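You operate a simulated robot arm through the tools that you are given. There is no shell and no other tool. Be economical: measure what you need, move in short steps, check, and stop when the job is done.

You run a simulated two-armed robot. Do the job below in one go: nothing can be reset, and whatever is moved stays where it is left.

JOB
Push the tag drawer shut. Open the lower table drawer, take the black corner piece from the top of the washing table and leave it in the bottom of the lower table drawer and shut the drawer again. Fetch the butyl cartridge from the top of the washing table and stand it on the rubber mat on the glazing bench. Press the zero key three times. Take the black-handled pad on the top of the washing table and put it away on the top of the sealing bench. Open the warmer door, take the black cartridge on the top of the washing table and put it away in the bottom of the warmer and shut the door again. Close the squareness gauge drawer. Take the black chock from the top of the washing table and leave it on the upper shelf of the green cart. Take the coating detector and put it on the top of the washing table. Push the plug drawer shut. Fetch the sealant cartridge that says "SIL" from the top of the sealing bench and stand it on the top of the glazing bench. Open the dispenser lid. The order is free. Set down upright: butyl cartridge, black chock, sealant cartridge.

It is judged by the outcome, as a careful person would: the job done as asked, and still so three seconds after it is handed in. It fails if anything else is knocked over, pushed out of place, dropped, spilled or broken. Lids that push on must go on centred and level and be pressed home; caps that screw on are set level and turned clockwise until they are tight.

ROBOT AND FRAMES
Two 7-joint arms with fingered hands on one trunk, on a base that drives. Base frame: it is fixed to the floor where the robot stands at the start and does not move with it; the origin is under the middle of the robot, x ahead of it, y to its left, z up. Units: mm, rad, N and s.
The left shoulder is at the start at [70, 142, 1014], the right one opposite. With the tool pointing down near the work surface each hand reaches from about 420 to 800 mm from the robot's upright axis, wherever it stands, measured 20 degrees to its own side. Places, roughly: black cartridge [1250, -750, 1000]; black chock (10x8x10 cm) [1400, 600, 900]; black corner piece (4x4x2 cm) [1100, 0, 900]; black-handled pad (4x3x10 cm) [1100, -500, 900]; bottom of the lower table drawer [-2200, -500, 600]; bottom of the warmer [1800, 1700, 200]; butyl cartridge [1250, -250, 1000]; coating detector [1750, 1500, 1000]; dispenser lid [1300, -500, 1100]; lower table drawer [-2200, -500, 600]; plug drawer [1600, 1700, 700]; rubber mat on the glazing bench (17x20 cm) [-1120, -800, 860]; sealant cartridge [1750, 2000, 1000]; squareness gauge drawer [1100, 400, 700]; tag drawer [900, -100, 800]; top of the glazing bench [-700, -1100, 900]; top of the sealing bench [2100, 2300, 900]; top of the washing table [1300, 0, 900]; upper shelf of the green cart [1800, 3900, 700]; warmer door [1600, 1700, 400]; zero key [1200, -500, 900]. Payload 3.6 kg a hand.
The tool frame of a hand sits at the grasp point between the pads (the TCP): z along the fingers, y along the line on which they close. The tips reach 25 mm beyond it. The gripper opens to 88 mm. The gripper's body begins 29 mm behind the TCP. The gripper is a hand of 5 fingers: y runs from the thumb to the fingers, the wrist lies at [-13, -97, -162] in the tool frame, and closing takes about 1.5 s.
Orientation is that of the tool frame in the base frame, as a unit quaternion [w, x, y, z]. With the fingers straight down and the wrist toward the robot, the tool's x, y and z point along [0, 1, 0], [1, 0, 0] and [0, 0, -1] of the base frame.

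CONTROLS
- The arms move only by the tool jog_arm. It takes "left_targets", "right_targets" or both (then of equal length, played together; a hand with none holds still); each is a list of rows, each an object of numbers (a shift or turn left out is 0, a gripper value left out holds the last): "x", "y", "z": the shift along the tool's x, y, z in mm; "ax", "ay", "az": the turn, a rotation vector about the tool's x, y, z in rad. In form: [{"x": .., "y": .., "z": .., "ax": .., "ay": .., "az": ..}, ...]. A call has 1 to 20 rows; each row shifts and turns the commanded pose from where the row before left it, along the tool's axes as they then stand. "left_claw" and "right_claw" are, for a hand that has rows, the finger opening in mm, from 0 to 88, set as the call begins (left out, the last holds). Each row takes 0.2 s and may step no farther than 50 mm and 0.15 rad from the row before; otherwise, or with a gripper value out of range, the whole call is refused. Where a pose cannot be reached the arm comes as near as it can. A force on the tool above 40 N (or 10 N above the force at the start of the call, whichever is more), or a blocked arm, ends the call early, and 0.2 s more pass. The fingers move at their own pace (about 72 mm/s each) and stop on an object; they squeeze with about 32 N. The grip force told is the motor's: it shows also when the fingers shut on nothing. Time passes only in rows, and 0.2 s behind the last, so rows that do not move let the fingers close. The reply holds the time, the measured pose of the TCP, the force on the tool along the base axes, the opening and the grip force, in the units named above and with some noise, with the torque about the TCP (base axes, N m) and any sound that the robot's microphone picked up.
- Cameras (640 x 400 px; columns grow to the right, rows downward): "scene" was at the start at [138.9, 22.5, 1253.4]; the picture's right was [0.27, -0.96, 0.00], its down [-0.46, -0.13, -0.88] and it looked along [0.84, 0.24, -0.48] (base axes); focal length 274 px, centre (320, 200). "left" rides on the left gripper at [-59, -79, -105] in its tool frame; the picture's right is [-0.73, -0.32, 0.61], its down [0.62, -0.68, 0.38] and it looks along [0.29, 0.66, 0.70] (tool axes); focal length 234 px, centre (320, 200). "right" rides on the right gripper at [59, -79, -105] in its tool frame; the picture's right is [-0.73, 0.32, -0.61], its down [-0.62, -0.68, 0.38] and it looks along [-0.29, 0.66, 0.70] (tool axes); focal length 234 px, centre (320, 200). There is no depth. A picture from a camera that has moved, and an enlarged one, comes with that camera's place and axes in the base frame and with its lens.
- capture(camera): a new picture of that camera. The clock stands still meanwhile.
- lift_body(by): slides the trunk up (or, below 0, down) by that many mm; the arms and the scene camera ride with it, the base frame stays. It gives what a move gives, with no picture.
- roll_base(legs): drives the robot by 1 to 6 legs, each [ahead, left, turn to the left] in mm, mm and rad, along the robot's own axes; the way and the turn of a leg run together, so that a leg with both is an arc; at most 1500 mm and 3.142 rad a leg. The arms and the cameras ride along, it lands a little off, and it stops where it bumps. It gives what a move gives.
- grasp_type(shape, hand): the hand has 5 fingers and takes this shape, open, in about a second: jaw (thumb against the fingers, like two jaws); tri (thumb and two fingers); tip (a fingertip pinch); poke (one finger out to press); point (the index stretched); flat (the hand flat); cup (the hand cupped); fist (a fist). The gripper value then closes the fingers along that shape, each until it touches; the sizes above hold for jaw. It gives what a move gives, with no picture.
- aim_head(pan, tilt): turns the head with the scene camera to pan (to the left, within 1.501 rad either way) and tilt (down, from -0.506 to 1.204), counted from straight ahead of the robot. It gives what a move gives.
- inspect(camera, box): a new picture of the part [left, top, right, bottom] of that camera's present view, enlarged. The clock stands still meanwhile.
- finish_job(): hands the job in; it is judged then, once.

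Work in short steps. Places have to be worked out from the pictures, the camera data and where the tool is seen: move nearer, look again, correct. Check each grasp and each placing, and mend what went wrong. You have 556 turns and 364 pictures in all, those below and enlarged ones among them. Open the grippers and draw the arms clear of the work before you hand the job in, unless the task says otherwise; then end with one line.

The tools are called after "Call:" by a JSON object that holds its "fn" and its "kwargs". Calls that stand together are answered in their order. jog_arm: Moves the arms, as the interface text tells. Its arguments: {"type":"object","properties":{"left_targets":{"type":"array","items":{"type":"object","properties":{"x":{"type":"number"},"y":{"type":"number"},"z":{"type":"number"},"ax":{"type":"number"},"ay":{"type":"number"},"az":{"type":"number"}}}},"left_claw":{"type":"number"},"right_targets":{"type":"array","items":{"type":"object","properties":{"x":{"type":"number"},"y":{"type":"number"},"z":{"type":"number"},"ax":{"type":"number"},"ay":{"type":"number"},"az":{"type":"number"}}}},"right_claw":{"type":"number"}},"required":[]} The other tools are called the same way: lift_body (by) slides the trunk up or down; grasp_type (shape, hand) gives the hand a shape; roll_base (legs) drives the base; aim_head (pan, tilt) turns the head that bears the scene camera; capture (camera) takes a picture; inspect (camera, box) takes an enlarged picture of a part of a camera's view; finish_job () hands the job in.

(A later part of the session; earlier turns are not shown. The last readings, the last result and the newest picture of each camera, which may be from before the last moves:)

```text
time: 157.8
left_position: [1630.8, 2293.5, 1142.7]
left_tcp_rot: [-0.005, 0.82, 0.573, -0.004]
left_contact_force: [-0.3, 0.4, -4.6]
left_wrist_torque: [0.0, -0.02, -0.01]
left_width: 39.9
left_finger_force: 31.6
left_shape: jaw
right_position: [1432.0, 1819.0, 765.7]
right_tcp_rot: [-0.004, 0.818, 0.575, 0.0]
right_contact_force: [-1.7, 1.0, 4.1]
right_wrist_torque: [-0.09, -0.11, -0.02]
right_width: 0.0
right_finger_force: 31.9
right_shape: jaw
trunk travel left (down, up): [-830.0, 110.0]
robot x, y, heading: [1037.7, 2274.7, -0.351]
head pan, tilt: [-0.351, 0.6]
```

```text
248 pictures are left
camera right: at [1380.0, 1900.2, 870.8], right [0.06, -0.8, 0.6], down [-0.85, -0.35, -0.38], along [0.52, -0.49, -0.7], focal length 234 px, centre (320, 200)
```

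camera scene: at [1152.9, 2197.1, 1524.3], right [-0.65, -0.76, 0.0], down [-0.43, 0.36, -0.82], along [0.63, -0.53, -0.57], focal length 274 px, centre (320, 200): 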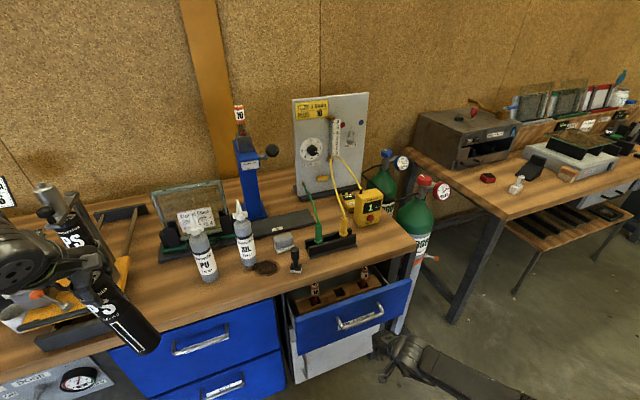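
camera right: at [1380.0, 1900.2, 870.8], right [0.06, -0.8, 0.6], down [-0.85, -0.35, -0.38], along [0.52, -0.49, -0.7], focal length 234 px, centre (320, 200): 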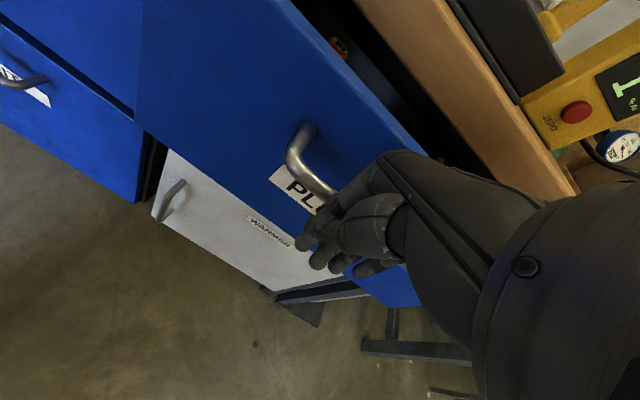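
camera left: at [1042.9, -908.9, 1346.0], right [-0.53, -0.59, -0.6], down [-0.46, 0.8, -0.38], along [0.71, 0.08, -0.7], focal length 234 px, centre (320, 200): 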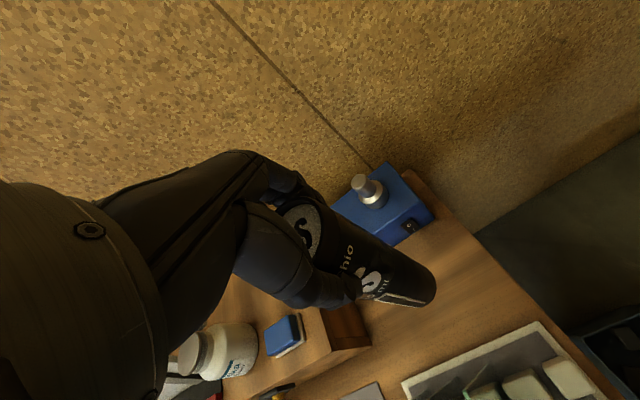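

Contact on the handle. I keep pushing.

Call:
{"fn": "jog_arm", "kwargs": {"right_targets": [{"y": 15}, {"y": 15}, {"y": 15}, {"y": 15}, {"y": 10}, {"y": 10}]}}

Call:
{"fn": "capture", "kwargs": {"camera": "right"}}

```text
time: 159.2
left_position: [1627.6, 2294.6, 1144.3]
left_tcp_rot: [-0.004, 0.82, 0.573, -0.003]
left_contact_force: [0.5, -0.4, -4.3]
left_wrist_torque: [0.02, -0.05, 0.04]
left_width: 40.2
left_finger_force: 31.7
left_shape: jaw
right_position: [1506.0, 1792.3, 766.9]
right_tcp_rot: [-0.002, 0.818, 0.575, -0.002]
right_contact_force: [-6.4, 0.7, 4.5]
right_wrist_torque: [-0.06, -0.09, -0.09]
right_width: 0.0
right_finger_force: 32.1
right_shape: jaw
trunk travel left (down, up): [-830.0, 110.0]
robot x, y, heading: [1037.1, 2273.3, -0.352]
head pan, tilt: [-0.351, 0.6]
```

```text
247 pictures are left
camera right: at [1453.4, 1874.7, 871.8], right [0.06, -0.79, 0.61], down [-0.85, -0.35, -0.38], along [0.52, -0.49, -0.7], focal length 234 px, centre (320, 200)
```

right: 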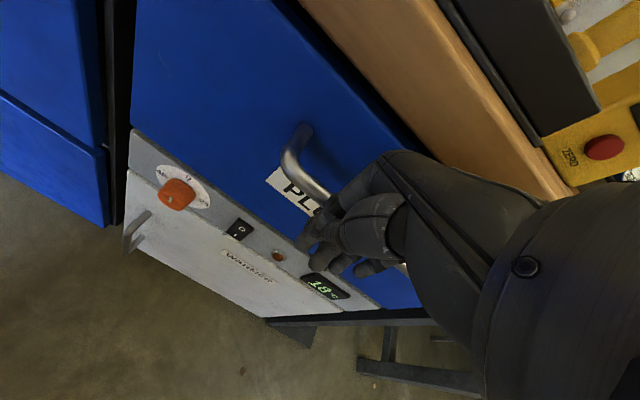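

Call:
{"fn": "jog_arm", "kwargs": {"right_targets": [{"y": 8}, {"y": 8}, {"y": 8}, {"y": 8}]}}

Call:
{"fn": "capture", "kwargs": {"camera": "right"}}

```text
time: 159.9
left_position: [1622.6, 2297.5, 1145.8]
left_tcp_rot: [-0.002, 0.82, 0.572, -0.004]
left_contact_force: [1.0, 0.0, -4.8]
left_wrist_torque: [0.08, -0.01, 0.01]
left_width: 40.2
left_finger_force: 32.2
left_shape: jaw
right_position: [1512.1, 1789.9, 767.5]
right_tcp_rot: [-0.003, 0.819, 0.574, -0.003]
right_contact_force: [-27.3, 10.9, 24.0]
right_wrist_torque: [-0.4, -0.28, -0.26]
right_width: 0.0
right_finger_force: 32.2
right_shape: jaw
right hand out of reach, approached as far as the arm can: row 3
trunk travel left (down, up): [-830.0, 110.0]
robot x, y, heading: [1033.0, 2274.8, -0.356]
head pan, tilt: [-0.351, 0.6]
stopped in row 3 (right hand): the force on the tool passed its limit at 43 N (the readings are from after the stop); the commanded pose is now the measured one
```

```text
246 pictures are left
camera right: at [1460.8, 1871.6, 872.8], right [0.06, -0.79, 0.61], down [-0.86, -0.35, -0.38], along [0.51, -0.5, -0.7], focal length 234 px, centre (320, 200)
```

right: 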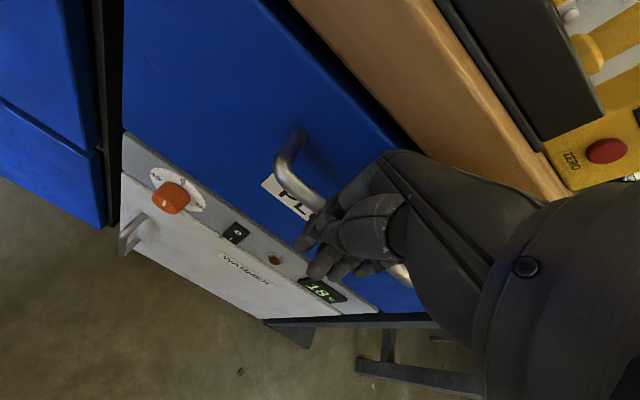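

The drawer hit its stop: shut. Now the warmer: handle ≈(1603,1908,~390), hinge on the right. I retract the right hand, raise it, and rotate it to point forward with fingers closing sideways.

Call:
{"fn": "jog_arm", "kwargs": {"right_targets": [{"y": -45}, {"y": -45}, {"y": -45}, {"z": -45}, {"z": -45}, {"z": -45}, {"z": -45}, {"z": -45}, {"z": -45}, {"z": -45}], "right_claw": 88}}

Call:
{"fn": "jog_arm", "kwargs": {"right_targets": [{"ax": -0.15}, {"ax": -0.15}, {"ax": -0.15}, {"ax": -0.15}, {"ax": -0.15}, {"ax": -0.15}, {"ax": -0.15}, {"ax": -0.15}, {"ax": -0.15}, {"ax": -0.15}, {"ax": -0.07}]}}

Call:
{"fn": "jog_arm", "kwargs": {"right_targets": [{"az": -0.15}, {"az": -0.15}, {"az": -0.15}, {"az": -0.15}, {"az": -0.15}, {"az": -0.15}, {"az": -0.15}, {"az": -0.15}, {"az": -0.15}, {"az": -0.15}, {"az": -0.07}]}}

Call:
{"fn": "capture", "kwargs": {"camera": "scene"}}

```text
time: 162.1
left_position: [1631.0, 2292.5, 1142.7]
left_tcp_rot: [-0.005, 0.82, 0.572, -0.004]
left_contact_force: [0.1, 1.4, -5.8]
left_wrist_torque: [0.03, 0.01, -0.01]
left_width: 40.1
left_finger_force: 31.8
left_shape: jaw
right_position: [1393.3, 1832.7, 1079.7]
right_tcp_rot: [-0.007, 0.819, 0.574, -0.004]
right_contact_force: [-0.4, 0.6, 0.3]
right_wrist_torque: [0.01, 0.06, 0.01]
right_width: 87.9
right_finger_force: 0.0
right_shape: jaw
trunk travel left (down, up): [-830.0, 110.0]
robot x, y, heading: [1035.9, 2273.3, -0.355]
head pan, tilt: [-0.351, 0.6]
```

```text
time: 164.5
left_position: [1629.2, 2292.5, 1142.9]
left_tcp_rot: [-0.005, 0.82, 0.573, -0.004]
left_contact_force: [0.4, -0.1, -4.2]
left_wrist_torque: [0.02, -0.03, 0.0]
left_width: 40.0
left_finger_force: 32.0
left_shape: jaw
right_position: [1385.9, 1808.0, 1089.3]
right_tcp_rot: [0.514, 0.623, 0.453, 0.378]
right_contact_force: [-0.4, -0.4, -0.5]
right_wrist_torque: [-0.01, 0.0, 0.01]
right_width: 87.7
right_finger_force: 0.0
right_shape: jaw
right hand out of reach, approached as far as the arm can: row 3, 4, 7, 8, 9, 10, 11
trunk travel left (down, up): [-830.0, 110.0]
robot x, y, heading: [1034.6, 2271.6, -0.356]
head pan, tilt: [-0.351, 0.6]
```

```text
time: 166.9
left_position: [1629.9, 2293.1, 1142.5]
left_tcp_rot: [-0.005, 0.82, 0.573, -0.003]
left_contact_force: [0.1, 0.7, -4.2]
left_wrist_torque: [0.01, -0.02, -0.01]
left_width: 40.1
left_finger_force: 32.0
left_shape: jaw
right_position: [1381.1, 1702.3, 1245.2]
right_tcp_rot: [0.631, 0.284, 0.721, 0.042]
right_contact_force: [-0.8, 0.0, -0.2]
right_wrist_torque: [0.02, -0.03, -0.01]
right_width: 87.8
right_finger_force: 0.0
right_shape: jaw
right hand out of reach, approached as far as the arm can: row 1, 2, 3, 4, 5, 6, 7, 8, 9, 10, 11
trunk travel left (down, up): [-830.0, 110.0]
robot x, y, heading: [1035.7, 2271.9, -0.351]
head pan, tilt: [-0.351, 0.6]
```

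```text
245 pictures are left
camera scene: at [1151.8, 2197.2, 1524.3], right [-0.65, -0.76, 0.0], down [-0.43, 0.37, -0.82], along [0.63, -0.53, -0.57], focal length 274 px, centre (320, 200)
```

scene: 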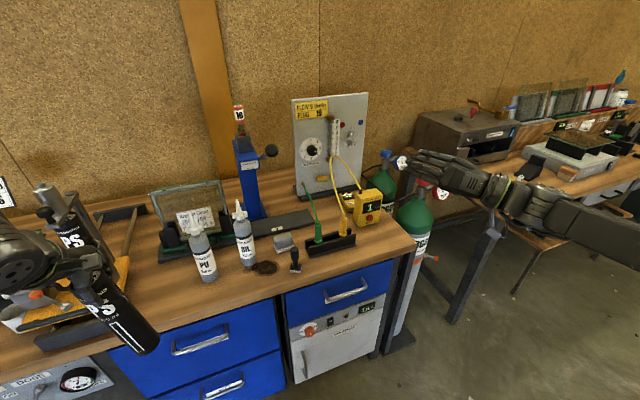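

The pose was too close to the body. I extend it forward (above the bench) to regain reach.

Call:
{"fn": "jog_arm", "kwargs": {"right_targets": [{"z": 40}, {"z": 40}, {"z": 40}, {"z": 30}]}}

Call:
{"fn": "capture", "kwargs": {"camera": "scene"}}

```text
time: 167.9
left_position: [1633.6, 2294.2, 1140.4]
left_tcp_rot: [-0.006, 0.821, 0.571, -0.006]
left_contact_force: [-0.9, 0.1, -4.9]
left_wrist_torque: [0.01, -0.06, -0.03]
left_width: 39.9
left_finger_force: 31.8
left_shape: jaw
right_position: [1516.4, 1661.5, 1211.5]
right_tcp_rot: [0.625, 0.283, 0.726, 0.042]
right_contact_force: [0.5, -0.2, 0.4]
right_wrist_torque: [-0.05, 0.06, 0.0]
right_width: 88.0
right_finger_force: 0.1
right_shape: jaw
right hand out of reach, approached as far as the arm can: row 1
trunk travel left (down, up): [-830.0, 110.0]
robot x, y, heading: [1032.5, 2267.9, -0.354]
head pan, tilt: [-0.351, 0.6]
```

```text
244 pictures are left
camera scene: at [1157.0, 2198.6, 1524.2], right [-0.65, -0.76, 0.0], down [-0.43, 0.36, -0.82], along [0.63, -0.53, -0.57], focal length 274 px, centre (320, 200)
```

scene: 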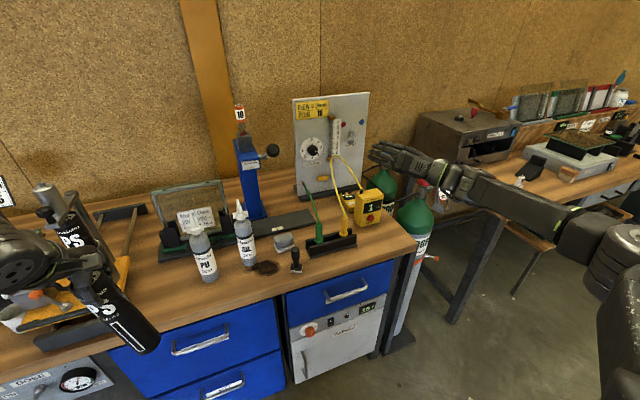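

I finish the orientation (roll −0.44, pitch −0.21).

Call:
{"fn": "jog_arm", "kwargs": {"right_targets": [{"az": -0.15}, {"az": -0.15}, {"az": -0.14}, {"ay": -0.11}, {"ay": -0.1}]}}

Call:
{"fn": "capture", "kwargs": {"camera": "right"}}

```text
time: 169.1
left_position: [1629.5, 2291.9, 1142.0]
left_tcp_rot: [-0.006, 0.82, 0.573, -0.003]
left_contact_force: [-0.7, 0.1, -4.8]
left_wrist_torque: [0.01, -0.01, 0.01]
left_width: 39.8
left_finger_force: 32.2
left_shape: jaw
right_position: [1510.8, 1638.8, 1306.9]
right_tcp_rot: [0.626, 0.123, 0.765, -0.092]
right_contact_force: [-0.4, 0.1, 0.0]
right_wrist_torque: [-0.04, -0.02, -0.04]
right_width: 88.0
right_finger_force: 0.1
right_shape: jaw
right hand out of reach, approached as far as the arm can: row 1, 2, 3, 4, 5
trunk travel left (down, up): [-830.0, 110.0]
robot x, y, heading: [1034.1, 2273.0, -0.35]
head pan, tilt: [-0.351, 0.6]
```

```text
243 pictures are left
camera right: at [1379.4, 1598.9, 1269.6], right [-0.33, 0.43, 0.84], down [0.27, -0.81, 0.53], along [0.9, 0.4, 0.15], focal length 234 px, centre (320, 200)
```

right: 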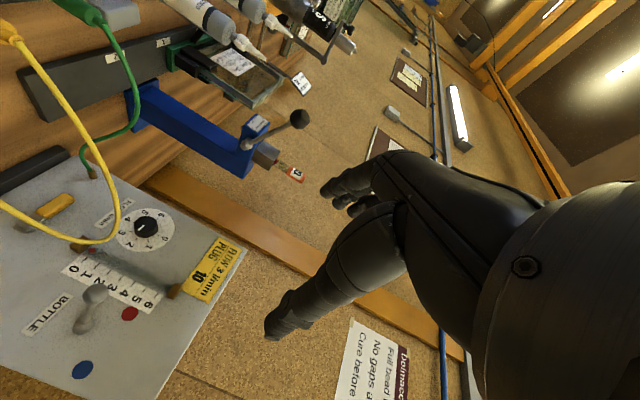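

Orientation is now nearly as wanted (y left, z forward), but at a shifted position. I test whether it tracks when moved left and down.

Call:
{"fn": "jog_arm", "kwargs": {"right_targets": [{"y": 40, "x": 10}, {"y": 40, "x": 10}, {"y": 40, "x": 10}, {"y": 40, "x": 10}]}}

Call:
{"fn": "capture", "kwargs": {"camera": "scene"}}

```text
time: 170.1
left_position: [1630.0, 2292.9, 1142.9]
left_tcp_rot: [-0.005, 0.82, 0.572, -0.003]
left_contact_force: [0.8, 0.0, -5.1]
left_wrist_torque: [0.01, 0.0, 0.0]
left_width: 40.3
left_finger_force: 32.4
left_shape: jaw
right_position: [1556.2, 1786.2, 1306.3]
right_tcp_rot: [0.623, 0.125, 0.767, -0.092]
right_contact_force: [0.0, 0.7, 0.6]
right_wrist_torque: [-0.01, -0.01, 0.01]
right_width: 87.7
right_finger_force: 0.1
right_shape: jaw
right hand out of reach, approached as far as the arm can: row 1, 2, 3, 4
trunk travel left (down, up): [-830.0, 110.0]
robot x, y, heading: [1036.2, 2273.9, -0.352]
head pan, tilt: [-0.351, 0.6]
```

```text
242 pictures are left
camera scene: at [1152.4, 2197.9, 1524.3], right [-0.65, -0.76, 0.0], down [-0.43, 0.36, -0.82], along [0.63, -0.53, -0.57], focal length 274 px, centre (320, 200)
```

scene: 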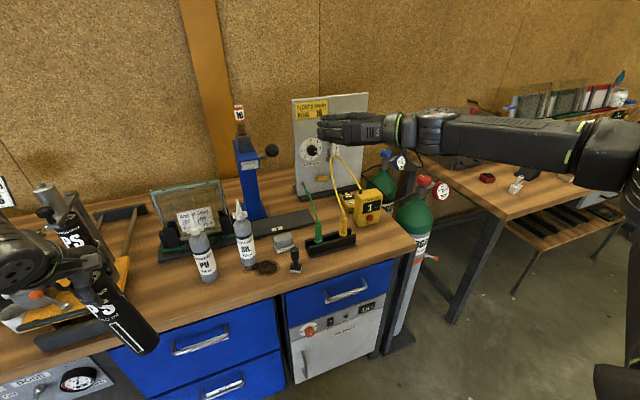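

Orientation 1 can't go lower. A better grip is hand pointing left (z=left, closing forward). I return to hand-down first, then turn about the forward axis.

Call:
{"fn": "jog_arm", "kwargs": {"right_targets": [{"az": 0.15}, {"az": 0.15}, {"az": 0.15}, {"az": 0.15}, {"az": 0.15}, {"az": 0.15}, {"az": 0.15}, {"az": 0.15}, {"az": 0.15}, {"az": 0.15}, {"az": 0.07}]}}

Call:
{"fn": "jog_arm", "kwargs": {"right_targets": [{"ax": 0.15}, {"ax": 0.15}, {"ax": 0.15}, {"ax": 0.15}, {"ax": 0.15}, {"ax": 0.15}, {"ax": 0.15}, {"ax": 0.15}, {"ax": 0.15}, {"ax": 0.1}]}}

```text
time: 172.5
left_position: [1628.9, 2292.2, 1142.2]
left_tcp_rot: [-0.005, 0.82, 0.572, -0.004]
left_contact_force: [0.2, 1.1, -4.7]
left_wrist_torque: [0.04, -0.02, 0.02]
left_width: 39.9
left_finger_force: 32.7
left_shape: jaw
right_position: [1550.3, 1774.7, 1308.4]
right_tcp_rot: [0.506, 0.627, 0.456, 0.379]
right_contact_force: [0.2, 0.7, 0.4]
right_wrist_torque: [-0.02, 0.01, -0.01]
right_width: 87.7
right_finger_force: 0.1
right_shape: jaw
right hand out of reach, approached as far as the arm can: row 10, 11
trunk travel left (down, up): [-830.0, 110.0]
robot x, y, heading: [1034.5, 2270.8, -0.351]
head pan, tilt: [-0.351, 0.6]
```

```text
time: 174.7
left_position: [1629.8, 2293.1, 1142.4]
left_tcp_rot: [-0.005, 0.82, 0.573, -0.004]
left_contact_force: [-0.2, -0.1, -3.6]
left_wrist_torque: [-0.02, -0.01, -0.01]
left_width: 40.1
left_finger_force: 31.5
left_shape: jaw
right_position: [1550.8, 1777.0, 1309.7]
right_tcp_rot: [-0.036, 0.807, 0.589, -0.019]
right_contact_force: [0.4, -0.3, 0.5]
right_wrist_torque: [0.04, 0.03, 0.03]
right_width: 88.0
right_finger_force: 0.1
right_shape: jaw
trunk travel left (down, up): [-830.0, 110.0]
robot x, y, heading: [1034.1, 2278.1, -0.351]
head pan, tilt: [-0.351, 0.6]
```

Call:
{"fn": "jog_arm", "kwargs": {"right_targets": [{"z": 40, "x": 20}, {"z": 40, "x": 20}, {"ay": 0.15}, {"ay": 0.15}, {"ay": 0.15}, {"ay": 0.15}, {"ay": 0.15}, {"ay": 0.15}, {"ay": 0.15}, {"ay": 0.15}, {"ay": 0.15}, {"ay": 0.15}, {"ay": 0.07}]}}

Call:
{"fn": "capture", "kwargs": {"camera": "scene"}}

Call:
{"fn": "capture", "kwargs": {"camera": "right"}}

```text
time: 177.5
left_position: [1628.7, 2293.4, 1142.7]
left_tcp_rot: [-0.004, 0.82, 0.573, -0.003]
left_contact_force: [-0.2, -0.2, -4.8]
left_wrist_torque: [0.0, 0.02, 0.02]
left_width: 40.0
left_finger_force: 32.0
left_shape: jaw
right_position: [1556.7, 1815.7, 1229.4]
right_tcp_rot: [-0.442, 0.583, 0.391, 0.558]
right_contact_force: [0.1, 0.3, 0.2]
right_wrist_torque: [-0.02, 0.0, -0.03]
right_width: 88.0
right_finger_force: 0.1
right_shape: jaw
trunk travel left (down, up): [-830.0, 110.0]
robot x, y, heading: [1037.2, 2274.7, -0.353]
head pan, tilt: [-0.351, 0.6]
```

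```text
241 pictures are left
camera scene: at [1151.7, 2196.9, 1524.3], right [-0.65, -0.76, 0.0], down [-0.43, 0.37, -0.82], along [0.63, -0.53, -0.57], focal length 274 px, centre (320, 200)
```

scene: 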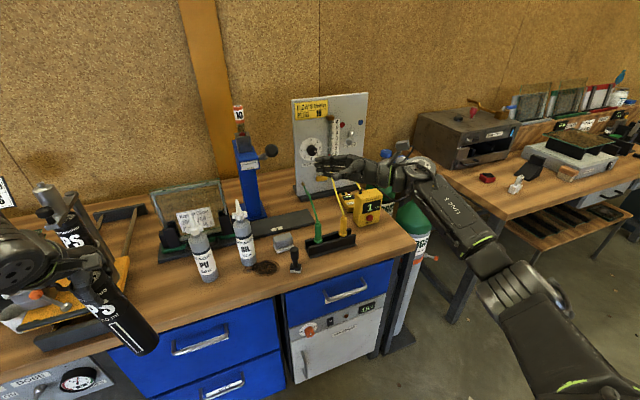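

```text
240 pictures are left
camera right: at [1456.4, 1737.4, 1293.0], right [0.07, -0.65, -0.76], down [-0.57, 0.59, -0.56], along [0.82, 0.47, -0.33], focal length 234 px, centre (320, 200)
```

right: 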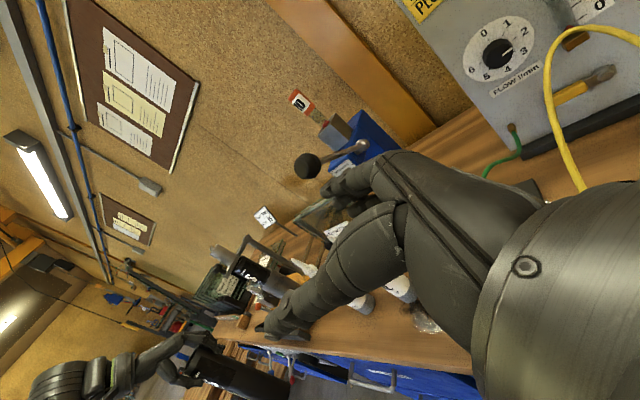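

Orientation achieved. I back the base 150 mm and lower the trunk to door height.

Call:
{"fn": "roll_base", "kwargs": {"legs": [[-170, 0, 0]]}}

Call:
{"fn": "lift_body", "kwargs": {"by": -400}}

Call:
{"fn": "lift_body", "kwargs": {"by": -400}}

Call:
{"fn": "aim_head", "kwargs": {"pan": -0.2, "tilt": 0.45}}

Call:
{"fn": "capture", "kwargs": {"camera": "scene"}}

Call:
{"fn": "capture", "kwargs": {"camera": "right"}}

```text
time: 178.9
left_position: [1472.5, 2348.9, 1140.5]
left_tcp_rot: [-0.007, 0.821, 0.571, -0.004]
left_contact_force: [0.2, 0.5, -5.2]
left_wrist_torque: [0.01, -0.05, -0.01]
left_width: 39.9
left_finger_force: 32.1
left_shape: jaw
right_position: [1401.3, 1873.2, 1227.1]
right_tcp_rot: [-0.442, 0.585, 0.39, 0.557]
right_contact_force: [-0.3, -1.0, 0.7]
right_wrist_torque: [0.02, 0.01, -0.01]
right_width: 87.7
right_finger_force: 0.2
right_shape: jaw
trunk travel left (down, up): [-830.0, 110.0]
robot x, y, heading: [876.8, 2331.7, -0.355]
head pan, tilt: [-0.351, 0.6]
```

```text
time: 182.8
left_position: [1470.8, 2350.0, 742.9]
left_tcp_rot: [-0.005, 0.821, 0.572, -0.003]
left_contact_force: [-0.1, 0.2, -4.5]
left_wrist_torque: [0.02, -0.05, -0.01]
left_width: 40.0
left_finger_force: 32.2
left_shape: jaw
right_position: [1396.5, 1873.2, 830.2]
right_tcp_rot: [-0.441, 0.584, 0.392, 0.558]
right_contact_force: [0.0, 0.0, -1.5]
right_wrist_torque: [-0.01, 0.01, 0.0]
right_width: 87.8
right_finger_force: 0.1
right_shape: jaw
trunk travel left (down, up): [-430.0, 510.0]
robot x, y, heading: [876.7, 2331.8, -0.353]
head pan, tilt: [-0.351, 0.6]
```

```text
time: 186.6
left_position: [1472.1, 2349.6, 342.0]
left_tcp_rot: [-0.005, 0.821, 0.571, -0.003]
left_contact_force: [0.0, 0.0, -5.0]
left_wrist_torque: [0.02, 0.0, 0.01]
left_width: 39.8
left_finger_force: 31.9
left_shape: jaw
right_position: [1398.3, 1872.4, 430.3]
right_tcp_rot: [-0.441, 0.584, 0.391, 0.558]
right_contact_force: [0.5, 0.1, 0.3]
right_wrist_torque: [-0.04, 0.0, 0.0]
right_width: 87.9
right_finger_force: 0.2
right_shape: jaw
trunk travel left (down, up): [-30.0, 910.0]
robot x, y, heading: [880.5, 2330.0, -0.356]
head pan, tilt: [-0.351, 0.6]
```

```text
time: 187.3
left_position: [1471.1, 2350.5, 342.7]
left_tcp_rot: [-0.005, 0.821, 0.571, -0.003]
left_contact_force: [-0.4, 0.8, -4.7]
left_wrist_torque: [0.02, -0.02, -0.02]
left_width: 39.9
left_finger_force: 31.7
left_shape: jaw
right_position: [1397.7, 1874.3, 429.8]
right_tcp_rot: [-0.441, 0.585, 0.391, 0.558]
right_contact_force: [0.7, -0.5, -0.2]
right_wrist_torque: [0.0, 0.0, 0.0]
right_width: 87.9
right_finger_force: 0.1
right_shape: jaw
trunk travel left (down, up): [-30.0, 910.0]
robot x, y, heading: [877.1, 2328.7, -0.355]
head pan, tilt: [-0.201, 0.45]
```

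```text
239 pictures are left
camera scene: at [1003.6, 2263.8, 737.8], right [-0.53, -0.85, 0.0], down [-0.37, 0.23, -0.9], along [0.76, -0.47, -0.44], focal length 274 px, centre (320, 200)
```

scene: 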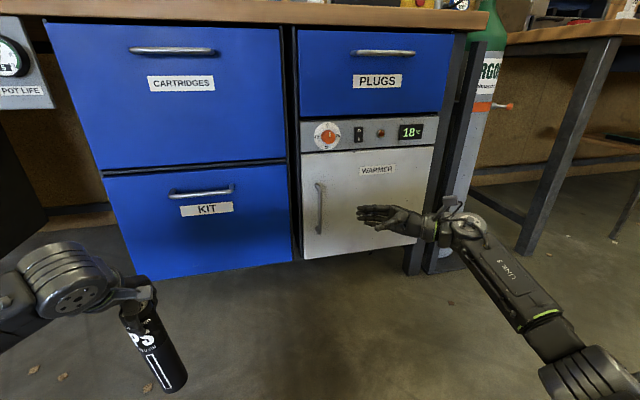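

```text
238 pictures are left
camera right: at [1296.6, 1795.1, 493.1], right [0.07, -0.65, -0.76], down [-0.57, 0.59, -0.56], along [0.82, 0.47, -0.33], focal length 234 px, centre (320, 200)
```

right: 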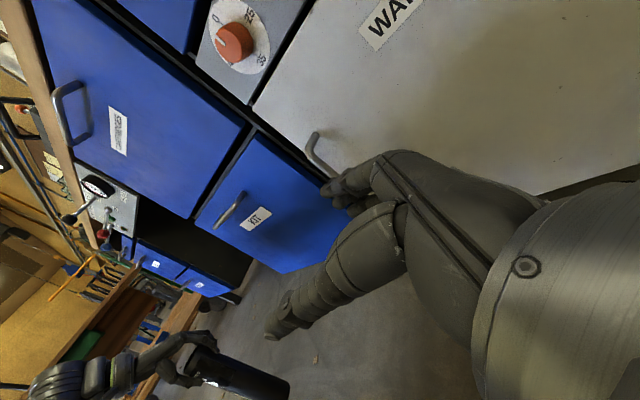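

The PLUGS drawer is flush. Handle bar spans z≈290–450 at (1603,1910). I zoom in to judge the gap behind the bar.

Call:
{"fn": "inspect", "kwargs": {"camera": "right", "box": [250, 90, 410, 210]}}

Call:
{"fn": "inspect", "kwargs": {"camera": "scene", "box": [280, 150, 440, 270]}}

```text
3.33 times, centred on (330, 150) of right
camera zoom: at [1296.6, 1795.1, 493.1], right [0.07, -0.65, -0.76], down [-0.57, 0.59, -0.56], along [0.82, 0.47, -0.33], focal length 781 px, centre (287, 367)
```

zoom: 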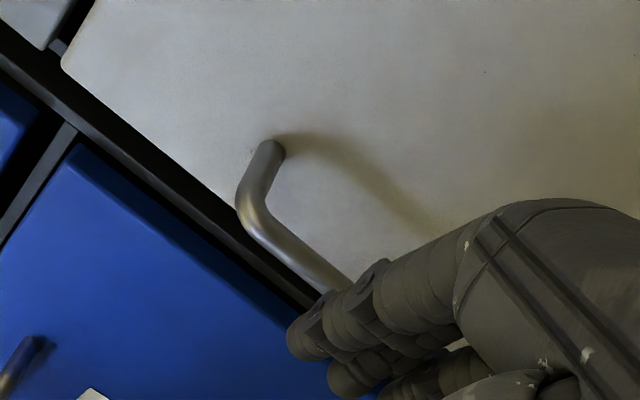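

```text
3.33 times, centred on (360, 210) of scene
camera zoom: at [1003.6, 2263.8, 737.8], right [-0.53, -0.85, 0.0], down [-0.37, 0.23, -0.9], along [0.76, -0.47, -0.44], focal length 915 px, centre (187, 167)
```

zoom: 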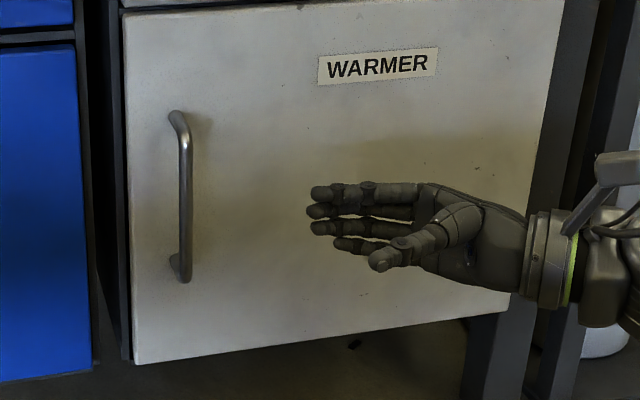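

Gap is ~34 mm. I tilt the fingers 0.5 rad toward the door, partly close to 32 mm, lower to bar centre, and drive closer.

Call:
{"fn": "jog_arm", "kwargs": {"right_targets": [{"x": -28}, {"x": -27}, {"ax": -0.15}, {"ax": -0.15}, {"ax": -0.15}, {"ax": -0.05}], "right_claw": 34}}

Call:
{"fn": "roll_base", "kwargs": {"legs": [[110, 0, 0]]}}

Call:
{"fn": "capture", "kwargs": {"camera": "scene"}}

Call:
{"fn": "capture", "kwargs": {"camera": "right"}}

```text
time: 188.7
left_position: [1469.9, 2349.4, 342.5]
left_tcp_rot: [-0.005, 0.82, 0.572, -0.004]
left_contact_force: [-0.1, 0.6, -4.4]
left_wrist_torque: [0.02, -0.03, 0.02]
left_width: 40.0
left_finger_force: 31.7
left_shape: jaw
right_position: [1391.9, 1874.6, 373.9]
right_tcp_rot: [-0.283, 0.675, 0.241, 0.637]
right_contact_force: [0.8, -0.3, 0.5]
right_wrist_torque: [-0.02, 0.0, 0.01]
right_width: 34.5
right_finger_force: 0.1
right_shape: jaw
trunk travel left (down, up): [-30.0, 910.0]
robot x, y, heading: [882.0, 2328.5, -0.348]
head pan, tilt: [-0.201, 0.45]
```

```text
time: 189.9
left_position: [1575.5, 2311.4, 343.0]
left_tcp_rot: [-0.005, 0.82, 0.572, -0.004]
left_contact_force: [0.8, -1.6, -5.1]
left_wrist_torque: [0.02, -0.03, 0.01]
left_width: 39.6
left_finger_force: 31.8
left_shape: jaw
right_position: [1500.0, 1836.0, 374.7]
right_tcp_rot: [-0.282, 0.675, 0.241, 0.637]
right_contact_force: [-0.6, 0.5, 0.2]
right_wrist_torque: [-0.01, -0.03, -0.01]
right_width: 34.1
right_finger_force: 0.0
right_shape: jaw
trunk travel left (down, up): [-30.0, 910.0]
robot x, y, heading: [980.7, 2291.4, -0.356]
head pan, tilt: [-0.201, 0.45]
```

```text
235 pictures are left
camera scene: at [1108.8, 2225.0, 737.9], right [-0.53, -0.85, 0.0], down [-0.37, 0.23, -0.9], along [0.76, -0.47, -0.44], focal length 274 px, centre (320, 200)
```

scene: 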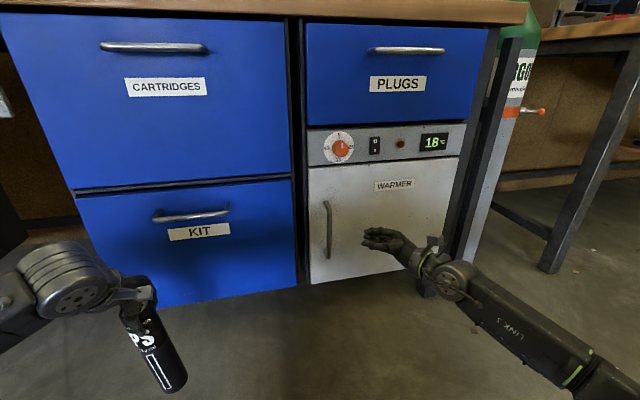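

```text
234 pictures are left
camera right: at [1375.3, 1818.6, 441.8], right [-0.27, -0.63, -0.73], down [-0.23, 0.78, -0.58], along [0.93, 0.01, -0.36], focal length 234 px, centre (320, 200)
```

right: 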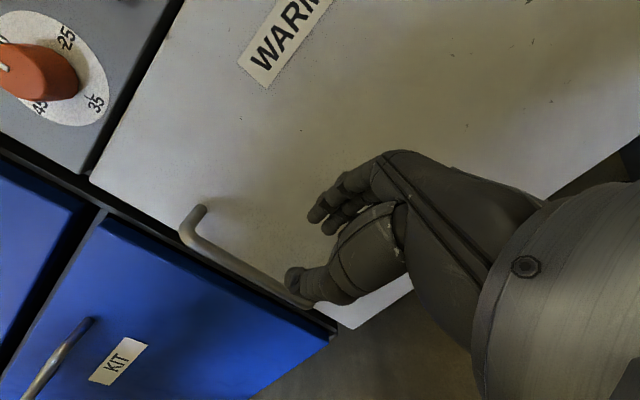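

Everything lines up: the bar lies ~125 mm ahead along the fingers. I approach in steps.

Call:
{"fn": "jog_arm", "kwargs": {"right_targets": [{"y": 6, "z": 25}, {"y": 6, "z": 25}, {"z": 25}]}}

Call:
{"fn": "capture", "kwargs": {"camera": "right"}}

Call:
{"fn": "inspect", "kwargs": {"camera": "scene", "box": [280, 160, 440, 290]}}

```text
time: 190.7
left_position: [1576.0, 2311.3, 342.7]
left_tcp_rot: [-0.005, 0.82, 0.572, -0.003]
left_contact_force: [0.3, -0.1, -4.4]
left_wrist_torque: [-0.02, -0.04, 0.03]
left_width: 40.0
left_finger_force: 32.4
left_shape: jaw
right_position: [1561.7, 1878.7, 370.9]
right_tcp_rot: [-0.283, 0.675, 0.241, 0.637]
right_contact_force: [-4.6, 1.5, 0.2]
right_wrist_torque: [0.01, 0.04, -0.07]
right_width: 33.2
right_finger_force: 0.1
right_shape: jaw
trunk travel left (down, up): [-30.0, 910.0]
robot x, y, heading: [981.5, 2295.6, -0.357]
head pan, tilt: [-0.201, 0.45]
```

```text
233 pictures are left
camera right: at [1438.5, 1861.4, 438.5], right [-0.27, -0.63, -0.73], down [-0.23, 0.78, -0.58], along [0.93, 0.01, -0.36], focal length 234 px, centre (320, 200)
```

right: 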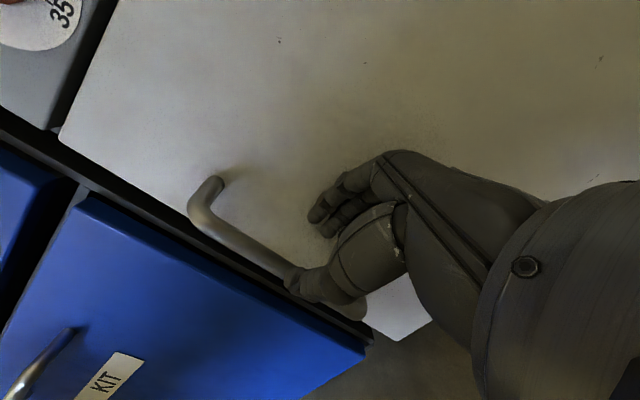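

```text
3.08 times, centred on (360, 225) of scene
camera zoom: at [1108.6, 2224.9, 737.9], right [-0.53, -0.85, 0.0], down [-0.37, 0.23, -0.9], along [0.76, -0.47, -0.44], focal length 845 px, centre (197, 123)
```

zoom: 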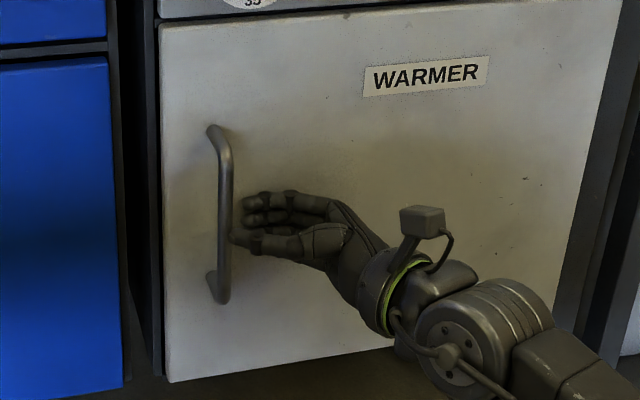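

Slight contact with the door. I back off 10 mm from the door and continue along the fingers.

Call:
{"fn": "jog_arm", "kwargs": {"right_targets": [{"y": -10}, {"z": 15}, {"z": 15}]}}

Call:
{"fn": "capture", "kwargs": {"camera": "right"}}

Call:
{"fn": "inspect", "kwargs": {"camera": "scene", "box": [280, 160, 440, 290]}}

```text
time: 191.5
left_position: [1573.6, 2308.1, 343.8]
left_tcp_rot: [-0.005, 0.821, 0.571, -0.002]
left_contact_force: [-0.4, -0.7, -4.6]
left_wrist_torque: [0.0, -0.03, -0.01]
left_width: 39.9
left_finger_force: 31.8
left_shape: jaw
right_position: [1575.8, 1904.5, 371.7]
right_tcp_rot: [-0.281, 0.675, 0.241, 0.638]
right_contact_force: [-35.8, 2.4, -0.7]
right_wrist_torque: [0.08, 0.55, -1.08]
right_width: 30.0
right_finger_force: 0.1
right_shape: jaw
trunk travel left (down, up): [-30.0, 910.0]
robot x, y, heading: [983.3, 2290.1, -0.352]
head pan, tilt: [-0.201, 0.45]
```

```text
231 pictures are left
camera right: at [1451.3, 1887.6, 439.0], right [-0.27, -0.63, -0.73], down [-0.23, 0.78, -0.58], along [0.93, 0.01, -0.36], focal length 234 px, centre (320, 200)
```

right: 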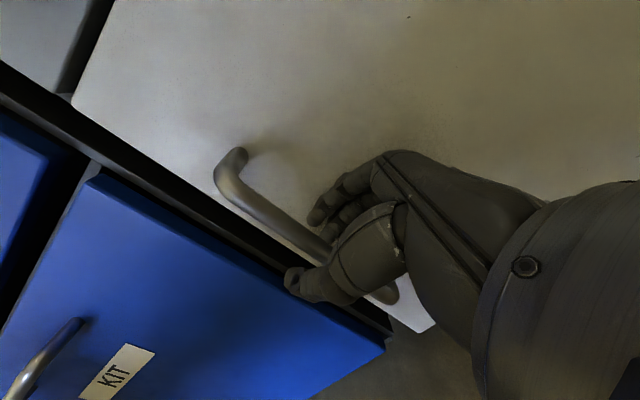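

```text
3.08 times, centred on (360, 225) of scene
camera zoom: at [1106.6, 2224.7, 738.1], right [-0.53, -0.85, 0.0], down [-0.37, 0.23, -0.9], along [0.76, -0.48, -0.43], focal length 845 px, centre (197, 123)
```

zoom: 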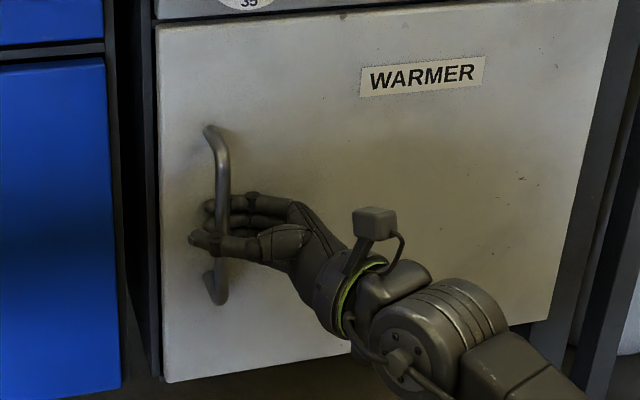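

Thumb is in front and fingers behind the bar. I close the hand and relieve the pressure.

Call:
{"fn": "jog_arm", "kwargs": {"right_targets": [{"y": -5}, {"y": -4}, {}, {}, {}], "right_claw": 0}}

Call:
{"fn": "capture", "kwargs": {"camera": "right"}}

```text
time: 192.7
left_position: [1576.3, 2311.6, 342.8]
left_tcp_rot: [-0.005, 0.82, 0.572, -0.004]
left_contact_force: [-0.4, -0.5, -4.8]
left_wrist_torque: [0.04, -0.03, -0.02]
left_width: 39.8
left_finger_force: 31.4
left_shape: jaw
right_position: [1571.6, 1915.9, 372.4]
right_tcp_rot: [-0.283, 0.674, 0.243, 0.638]
right_contact_force: [-0.5, 25.7, -0.5]
right_wrist_torque: [0.02, -0.12, -0.03]
right_width: 6.0
right_finger_force: 31.6
right_shape: jaw
trunk travel left (down, up): [-30.0, 910.0]
robot x, y, heading: [981.6, 2293.6, -0.353]
head pan, tilt: [-0.201, 0.45]
```

```text
229 pictures are left
camera right: at [1447.3, 1898.1, 439.5], right [-0.27, -0.63, -0.73], down [-0.24, 0.78, -0.58], along [0.93, 0.02, -0.36], focal length 234 px, centre (320, 200)
```

right: 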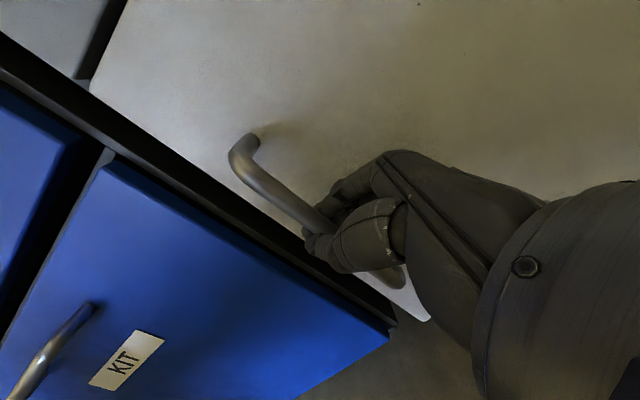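

Gripped. I pull straight back a little to unlatch.

Call:
{"fn": "jog_arm", "kwargs": {"right_targets": [{"y": -8.9, "z": -4.4}, {"y": -8.9, "z": -4.4}, {"y": -8.9, "z": -4.4}, {"y": -8.9, "z": -4.4}]}}

Call:
{"fn": "inspect", "kwargs": {"camera": "scene", "box": [260, 130, 480, 300]}}

```text
time: 193.7
left_position: [1576.4, 2309.2, 341.2]
left_tcp_rot: [-0.006, 0.821, 0.572, -0.004]
left_contact_force: [0.3, 0.2, -5.1]
left_wrist_torque: [-0.01, 0.0, 0.02]
left_width: 39.7
left_finger_force: 31.8
left_shape: jaw
right_position: [1532.5, 1926.4, 374.2]
right_tcp_rot: [-0.281, 0.676, 0.239, 0.637]
right_contact_force: [0.1, 4.7, -4.5]
right_wrist_torque: [-0.04, -0.09, 0.01]
right_width: 5.0
right_finger_force: 32.3
right_shape: jaw
trunk travel left (down, up): [-30.0, 910.0]
robot x, y, heading: [982.2, 2292.2, -0.356]
head pan, tilt: [-0.201, 0.45]
```

```text
2.35 times, centred on (370, 215) of scene
camera zoom: at [1109.1, 2224.6, 737.7], right [-0.53, -0.85, 0.0], down [-0.37, 0.23, -0.9], along [0.76, -0.48, -0.44], focal length 646 px, centre (202, 165)
```

zoom: 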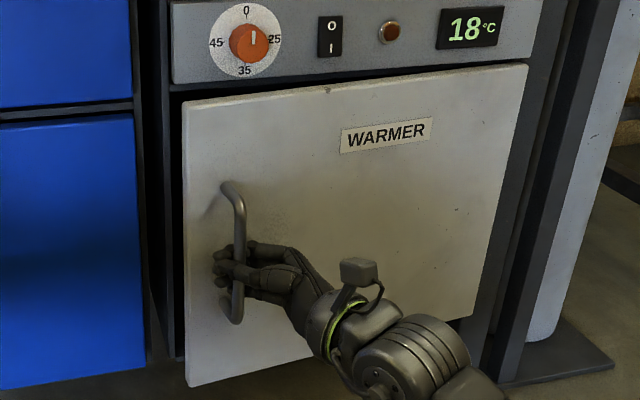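

The door swings open easily. I continue opening by driving back and slightly right.

Call:
{"fn": "roll_base", "kwargs": {"legs": [[-100, -28, 0]]}}

Call:
{"fn": "jog_arm", "kwargs": {"right_targets": [{"ax": 0.11}, {"ax": 0.11}, {"ax": 0.11}]}}

Call:
{"fn": "capture", "kwargs": {"camera": "scene"}}

```text
time: 194.8
left_position: [1472.9, 2319.3, 343.7]
left_tcp_rot: [-0.006, 0.82, 0.573, -0.004]
left_contact_force: [0.1, 0.0, -4.0]
left_wrist_torque: [0.03, -0.03, -0.01]
left_width: 40.0
left_finger_force: 32.3
left_shape: jaw
right_position: [1431.1, 1935.3, 374.4]
right_tcp_rot: [-0.282, 0.675, 0.241, 0.637]
right_contact_force: [0.5, -5.6, 0.7]
right_wrist_torque: [-0.25, -0.07, 0.09]
right_width: 4.7
right_finger_force: 31.5
right_shape: jaw
trunk travel left (down, up): [-30.0, 910.0]
robot x, y, heading: [879.0, 2302.1, -0.35]
head pan, tilt: [-0.201, 0.45]
```

```text
time: 195.6
left_position: [1473.2, 2319.2, 340.8]
left_tcp_rot: [-0.006, 0.82, 0.572, -0.004]
left_contact_force: [-0.1, -0.8, -5.0]
left_wrist_torque: [-0.01, -0.04, 0.03]
left_width: 40.0
left_finger_force: 32.4
left_shape: jaw
right_position: [1430.2, 1935.0, 375.1]
right_tcp_rot: [-0.39, 0.619, 0.343, 0.589]
right_contact_force: [-0.3, 0.1, 0.3]
right_wrist_torque: [-0.02, -0.01, -0.02]
right_width: 4.7
right_finger_force: 31.9
right_shape: jaw
trunk travel left (down, up): [-30.0, 910.0]
robot x, y, heading: [881.4, 2301.4, -0.352]
head pan, tilt: [-0.201, 0.45]
```

```text
227 pictures are left
camera scene: at [1006.2, 2233.0, 737.9], right [-0.53, -0.85, 0.0], down [-0.37, 0.23, -0.9], along [0.77, -0.47, -0.44], focal length 274 px, centre (320, 200)
```

scene: 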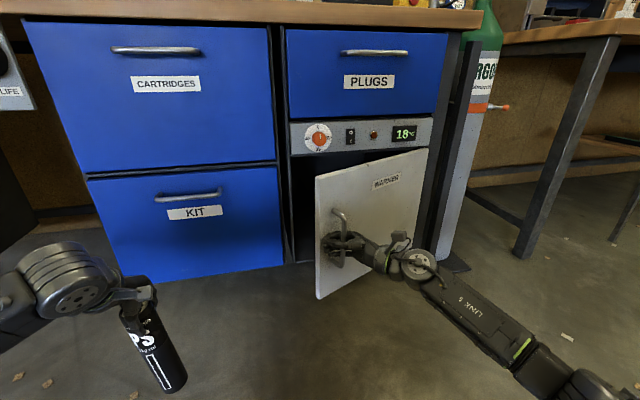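

Door about 25° open. Continue.

Call:
{"fn": "roll_base", "kwargs": {"legs": [[-100, -75, 0]]}}

Call:
{"fn": "jog_arm", "kwargs": {"right_targets": [{"ax": 0.13}, {"ax": 0.13}, {"ax": 0.13}]}}

Call:
{"fn": "roll_base", "kwargs": {"legs": [[-58, -92, 0]]}}

Call:
{"fn": "capture", "kwargs": {"camera": "scene"}}

```text
time: 196.9
left_position: [1353.4, 2282.9, 341.9]
left_tcp_rot: [-0.006, 0.821, 0.572, -0.003]
left_contact_force: [0.5, 0.9, -5.1]
left_wrist_torque: [-0.05, -0.03, 0.0]
left_width: 39.9
left_finger_force: 32.0
left_shape: jaw
right_position: [1309.3, 1898.4, 375.1]
right_tcp_rot: [-0.389, 0.62, 0.34, 0.591]
right_contact_force: [10.0, -18.3, 1.7]
right_wrist_torque: [-0.67, -0.35, 0.24]
right_width: 4.3
right_finger_force: 31.4
right_shape: jaw
trunk travel left (down, up): [-30.0, 910.0]
robot x, y, heading: [753.9, 2264.5, -0.357]
head pan, tilt: [-0.201, 0.45]
```

```text
time: 197.7
left_position: [1352.6, 2282.3, 342.3]
left_tcp_rot: [-0.006, 0.821, 0.571, -0.005]
left_contact_force: [0.1, -0.6, -4.7]
left_wrist_torque: [0.04, 0.0, -0.03]
left_width: 39.8
left_finger_force: 31.7
left_shape: jaw
right_position: [1310.7, 1898.2, 375.4]
right_tcp_rot: [-0.502, 0.532, 0.45, 0.513]
right_contact_force: [2.8, -3.0, -0.9]
right_wrist_torque: [-0.16, -0.1, 0.02]
right_width: 4.6
right_finger_force: 32.1
right_shape: jaw
trunk travel left (down, up): [-30.0, 910.0]
robot x, y, heading: [756.4, 2263.7, -0.356]
head pan, tilt: [-0.201, 0.45]
```

```text
time: 198.9
left_position: [1267.1, 2217.1, 342.2]
left_tcp_rot: [-0.006, 0.82, 0.572, -0.004]
left_contact_force: [0.7, 0.7, -3.9]
left_wrist_torque: [-0.01, -0.08, 0.01]
left_width: 39.9
left_finger_force: 32.2
left_shape: jaw
right_position: [1225.2, 1832.2, 375.1]
right_tcp_rot: [-0.501, 0.533, 0.45, 0.512]
right_contact_force: [6.6, -5.8, 0.6]
right_wrist_torque: [-0.22, -0.31, 0.17]
right_width: 4.1
right_finger_force: 32.0
right_shape: jaw
trunk travel left (down, up): [-30.0, 910.0]
robot x, y, heading: [673.1, 2201.0, -0.351]
head pan, tilt: [-0.201, 0.45]
```

```text
226 pictures are left
camera scene: at [799.9, 2131.5, 737.8], right [-0.53, -0.85, 0.0], down [-0.37, 0.23, -0.9], along [0.77, -0.47, -0.44], focal length 274 px, centre (320, 200)
```

scene: 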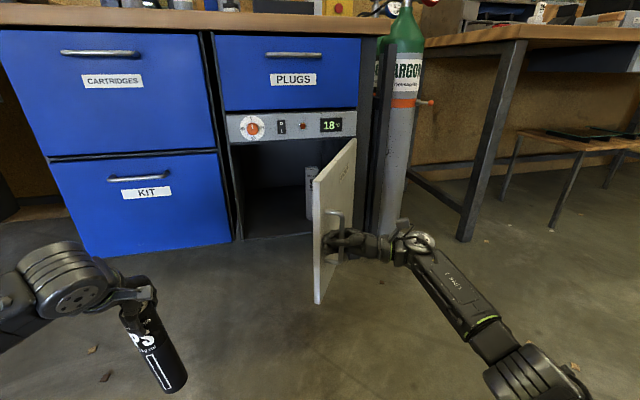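

Door ~70° open; another cartridge stands inside at the right. I open a bit further.

Call:
{"fn": "jog_arm", "kwargs": {"right_targets": [{"ax": 0.13}, {"ax": 0.13}]}}

Call:
{"fn": "roll_base", "kwargs": {"legs": [[-20, -100, 0]]}}

Call:
{"fn": "capture", "kwargs": {"camera": "scene"}}

```text
time: 199.5
left_position: [1267.0, 2216.5, 340.6]
left_tcp_rot: [-0.007, 0.821, 0.571, -0.005]
left_contact_force: [0.1, -1.1, -4.5]
left_wrist_torque: [0.02, -0.03, -0.03]
left_width: 40.0
left_finger_force: 32.0
left_shape: jaw
right_position: [1218.2, 1835.5, 379.8]
right_tcp_rot: [0.557, -0.475, -0.504, -0.459]
right_contact_force: [17.4, -15.1, -5.2]
right_wrist_torque: [-0.45, -0.68, 0.24]
right_width: 4.5
right_finger_force: 31.8
right_shape: jaw
right hand out of reach, approached as far as the arm can: row 2
trunk travel left (down, up): [-30.0, 910.0]
robot x, y, heading: [671.8, 2199.9, -0.351]
head pan, tilt: [-0.201, 0.45]
stopped in row 2 (right hand): the force on the tool passed its limit at 55 N (the readings are from after the stop); the commanded pose is now the measured one
```

```text
time: 200.7
left_position: [1212.5, 2130.1, 343.2]
left_tcp_rot: [-0.006, 0.821, 0.571, -0.004]
left_contact_force: [0.6, -0.6, -4.8]
left_wrist_torque: [0.01, 0.0, -0.02]
left_width: 39.9
left_finger_force: 32.0
left_shape: jaw
right_position: [1163.0, 1750.9, 380.3]
right_tcp_rot: [0.557, -0.474, -0.506, -0.457]
right_contact_force: [2.4, 0.2, 0.5]
right_wrist_torque: [0.1, -0.3, 0.26]
right_width: 3.7
right_finger_force: 32.3
right_shape: jaw
trunk travel left (down, up): [-30.0, 910.0]
robot x, y, heading: [616.9, 2110.1, -0.353]
head pan, tilt: [-0.201, 0.45]
```

```text
225 pictures are left
camera scene: at [746.3, 2043.4, 737.9], right [-0.53, -0.85, 0.0], down [-0.37, 0.23, -0.9], along [0.76, -0.47, -0.44], focal length 274 px, centre (320, 200)
```

scene: 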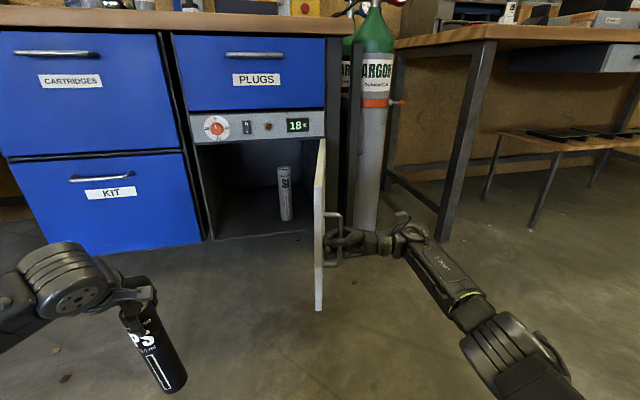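

The door is open at about 90°. I release the handle and withdraw the right hand.

Call:
{"fn": "jog_arm", "kwargs": {"right_targets": [{}, {}, {}, {"z": -20}, {"z": -40}, {"z": -40}, {"z": -30}], "right_claw": 45}}

Call:
{"fn": "capture", "kwargs": {"camera": "scene"}}

```text
time: 202.1
left_position: [1215.4, 2129.7, 339.6]
left_tcp_rot: [-0.009, 0.82, 0.572, -0.005]
left_contact_force: [-0.1, -0.1, -4.5]
left_wrist_torque: [0.02, -0.02, -0.02]
left_width: 39.9
left_finger_force: 32.5
left_shape: jaw
right_position: [1134.1, 1706.7, 392.8]
right_tcp_rot: [0.557, -0.48, -0.499, -0.458]
right_contact_force: [26.5, -10.4, -15.8]
right_wrist_torque: [0.01, -0.46, 0.28]
right_width: 44.3
right_finger_force: 0.1
right_shape: jaw
right hand out of reach, approached as far as the arm can: row 4, 5, 6, 7
trunk travel left (down, up): [-30.0, 910.0]
robot x, y, heading: [619.9, 2107.9, -0.35]
head pan, tilt: [-0.201, 0.45]
stopped in row 7 (right hand): the force on the tool passed its limit at 49 N (the readings are from after the stop); the commanded pose is now the measured one
```

```text
224 pictures are left
camera scene: at [749.8, 2041.9, 737.1], right [-0.52, -0.85, 0.0], down [-0.37, 0.23, -0.9], along [0.76, -0.47, -0.44], focal length 274 px, centre (320, 200)
```

scene: 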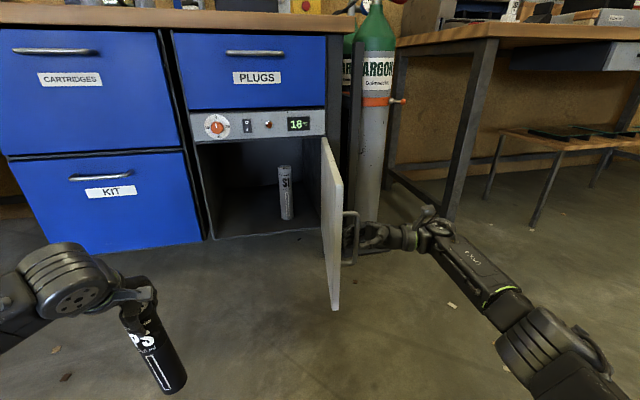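

The arm is at its limit; I withdraw by driving the base forward-right along the finger line.

Call:
{"fn": "roll_base", "kwargs": {"legs": [[30, -70, 0]]}}

Call:
{"fn": "inspect", "kwargs": {"camera": "scene", "box": [240, 100, 480, 320]}}

```text
time: 203.1
left_position: [1217.6, 2053.0, 341.5]
left_tcp_rot: [-0.006, 0.82, 0.572, -0.004]
left_contact_force: [0.0, 0.2, -4.6]
left_wrist_torque: [0.03, -0.02, 0.0]
left_width: 39.9
left_finger_force: 32.0
left_shape: jaw
right_position: [1137.0, 1631.6, 399.5]
right_tcp_rot: [0.557, -0.478, -0.502, -0.458]
right_contact_force: [0.0, -0.6, 1.1]
right_wrist_torque: [0.01, -0.02, -0.02]
right_width: 44.6
right_finger_force: 0.0
right_shape: jaw
trunk travel left (down, up): [-30.0, 910.0]
robot x, y, heading: [623.0, 2033.5, -0.354]
head pan, tilt: [-0.201, 0.45]
```

```text
1.82 times, centred on (360, 210) of scene
camera zoom: at [750.6, 1967.2, 737.9], right [-0.53, -0.85, 0.0], down [-0.37, 0.23, -0.9], along [0.77, -0.47, -0.44], focal length 499 px, centre (247, 182)
```

zoom: 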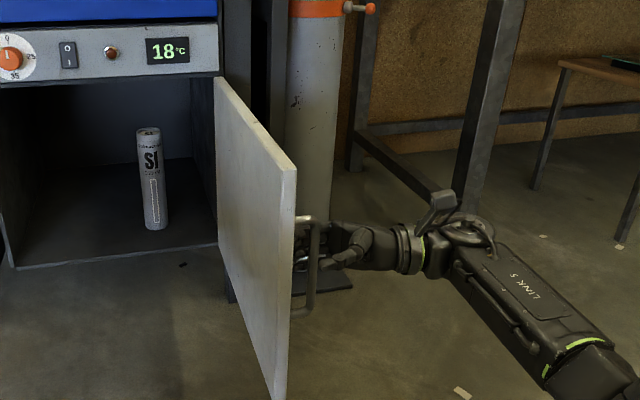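

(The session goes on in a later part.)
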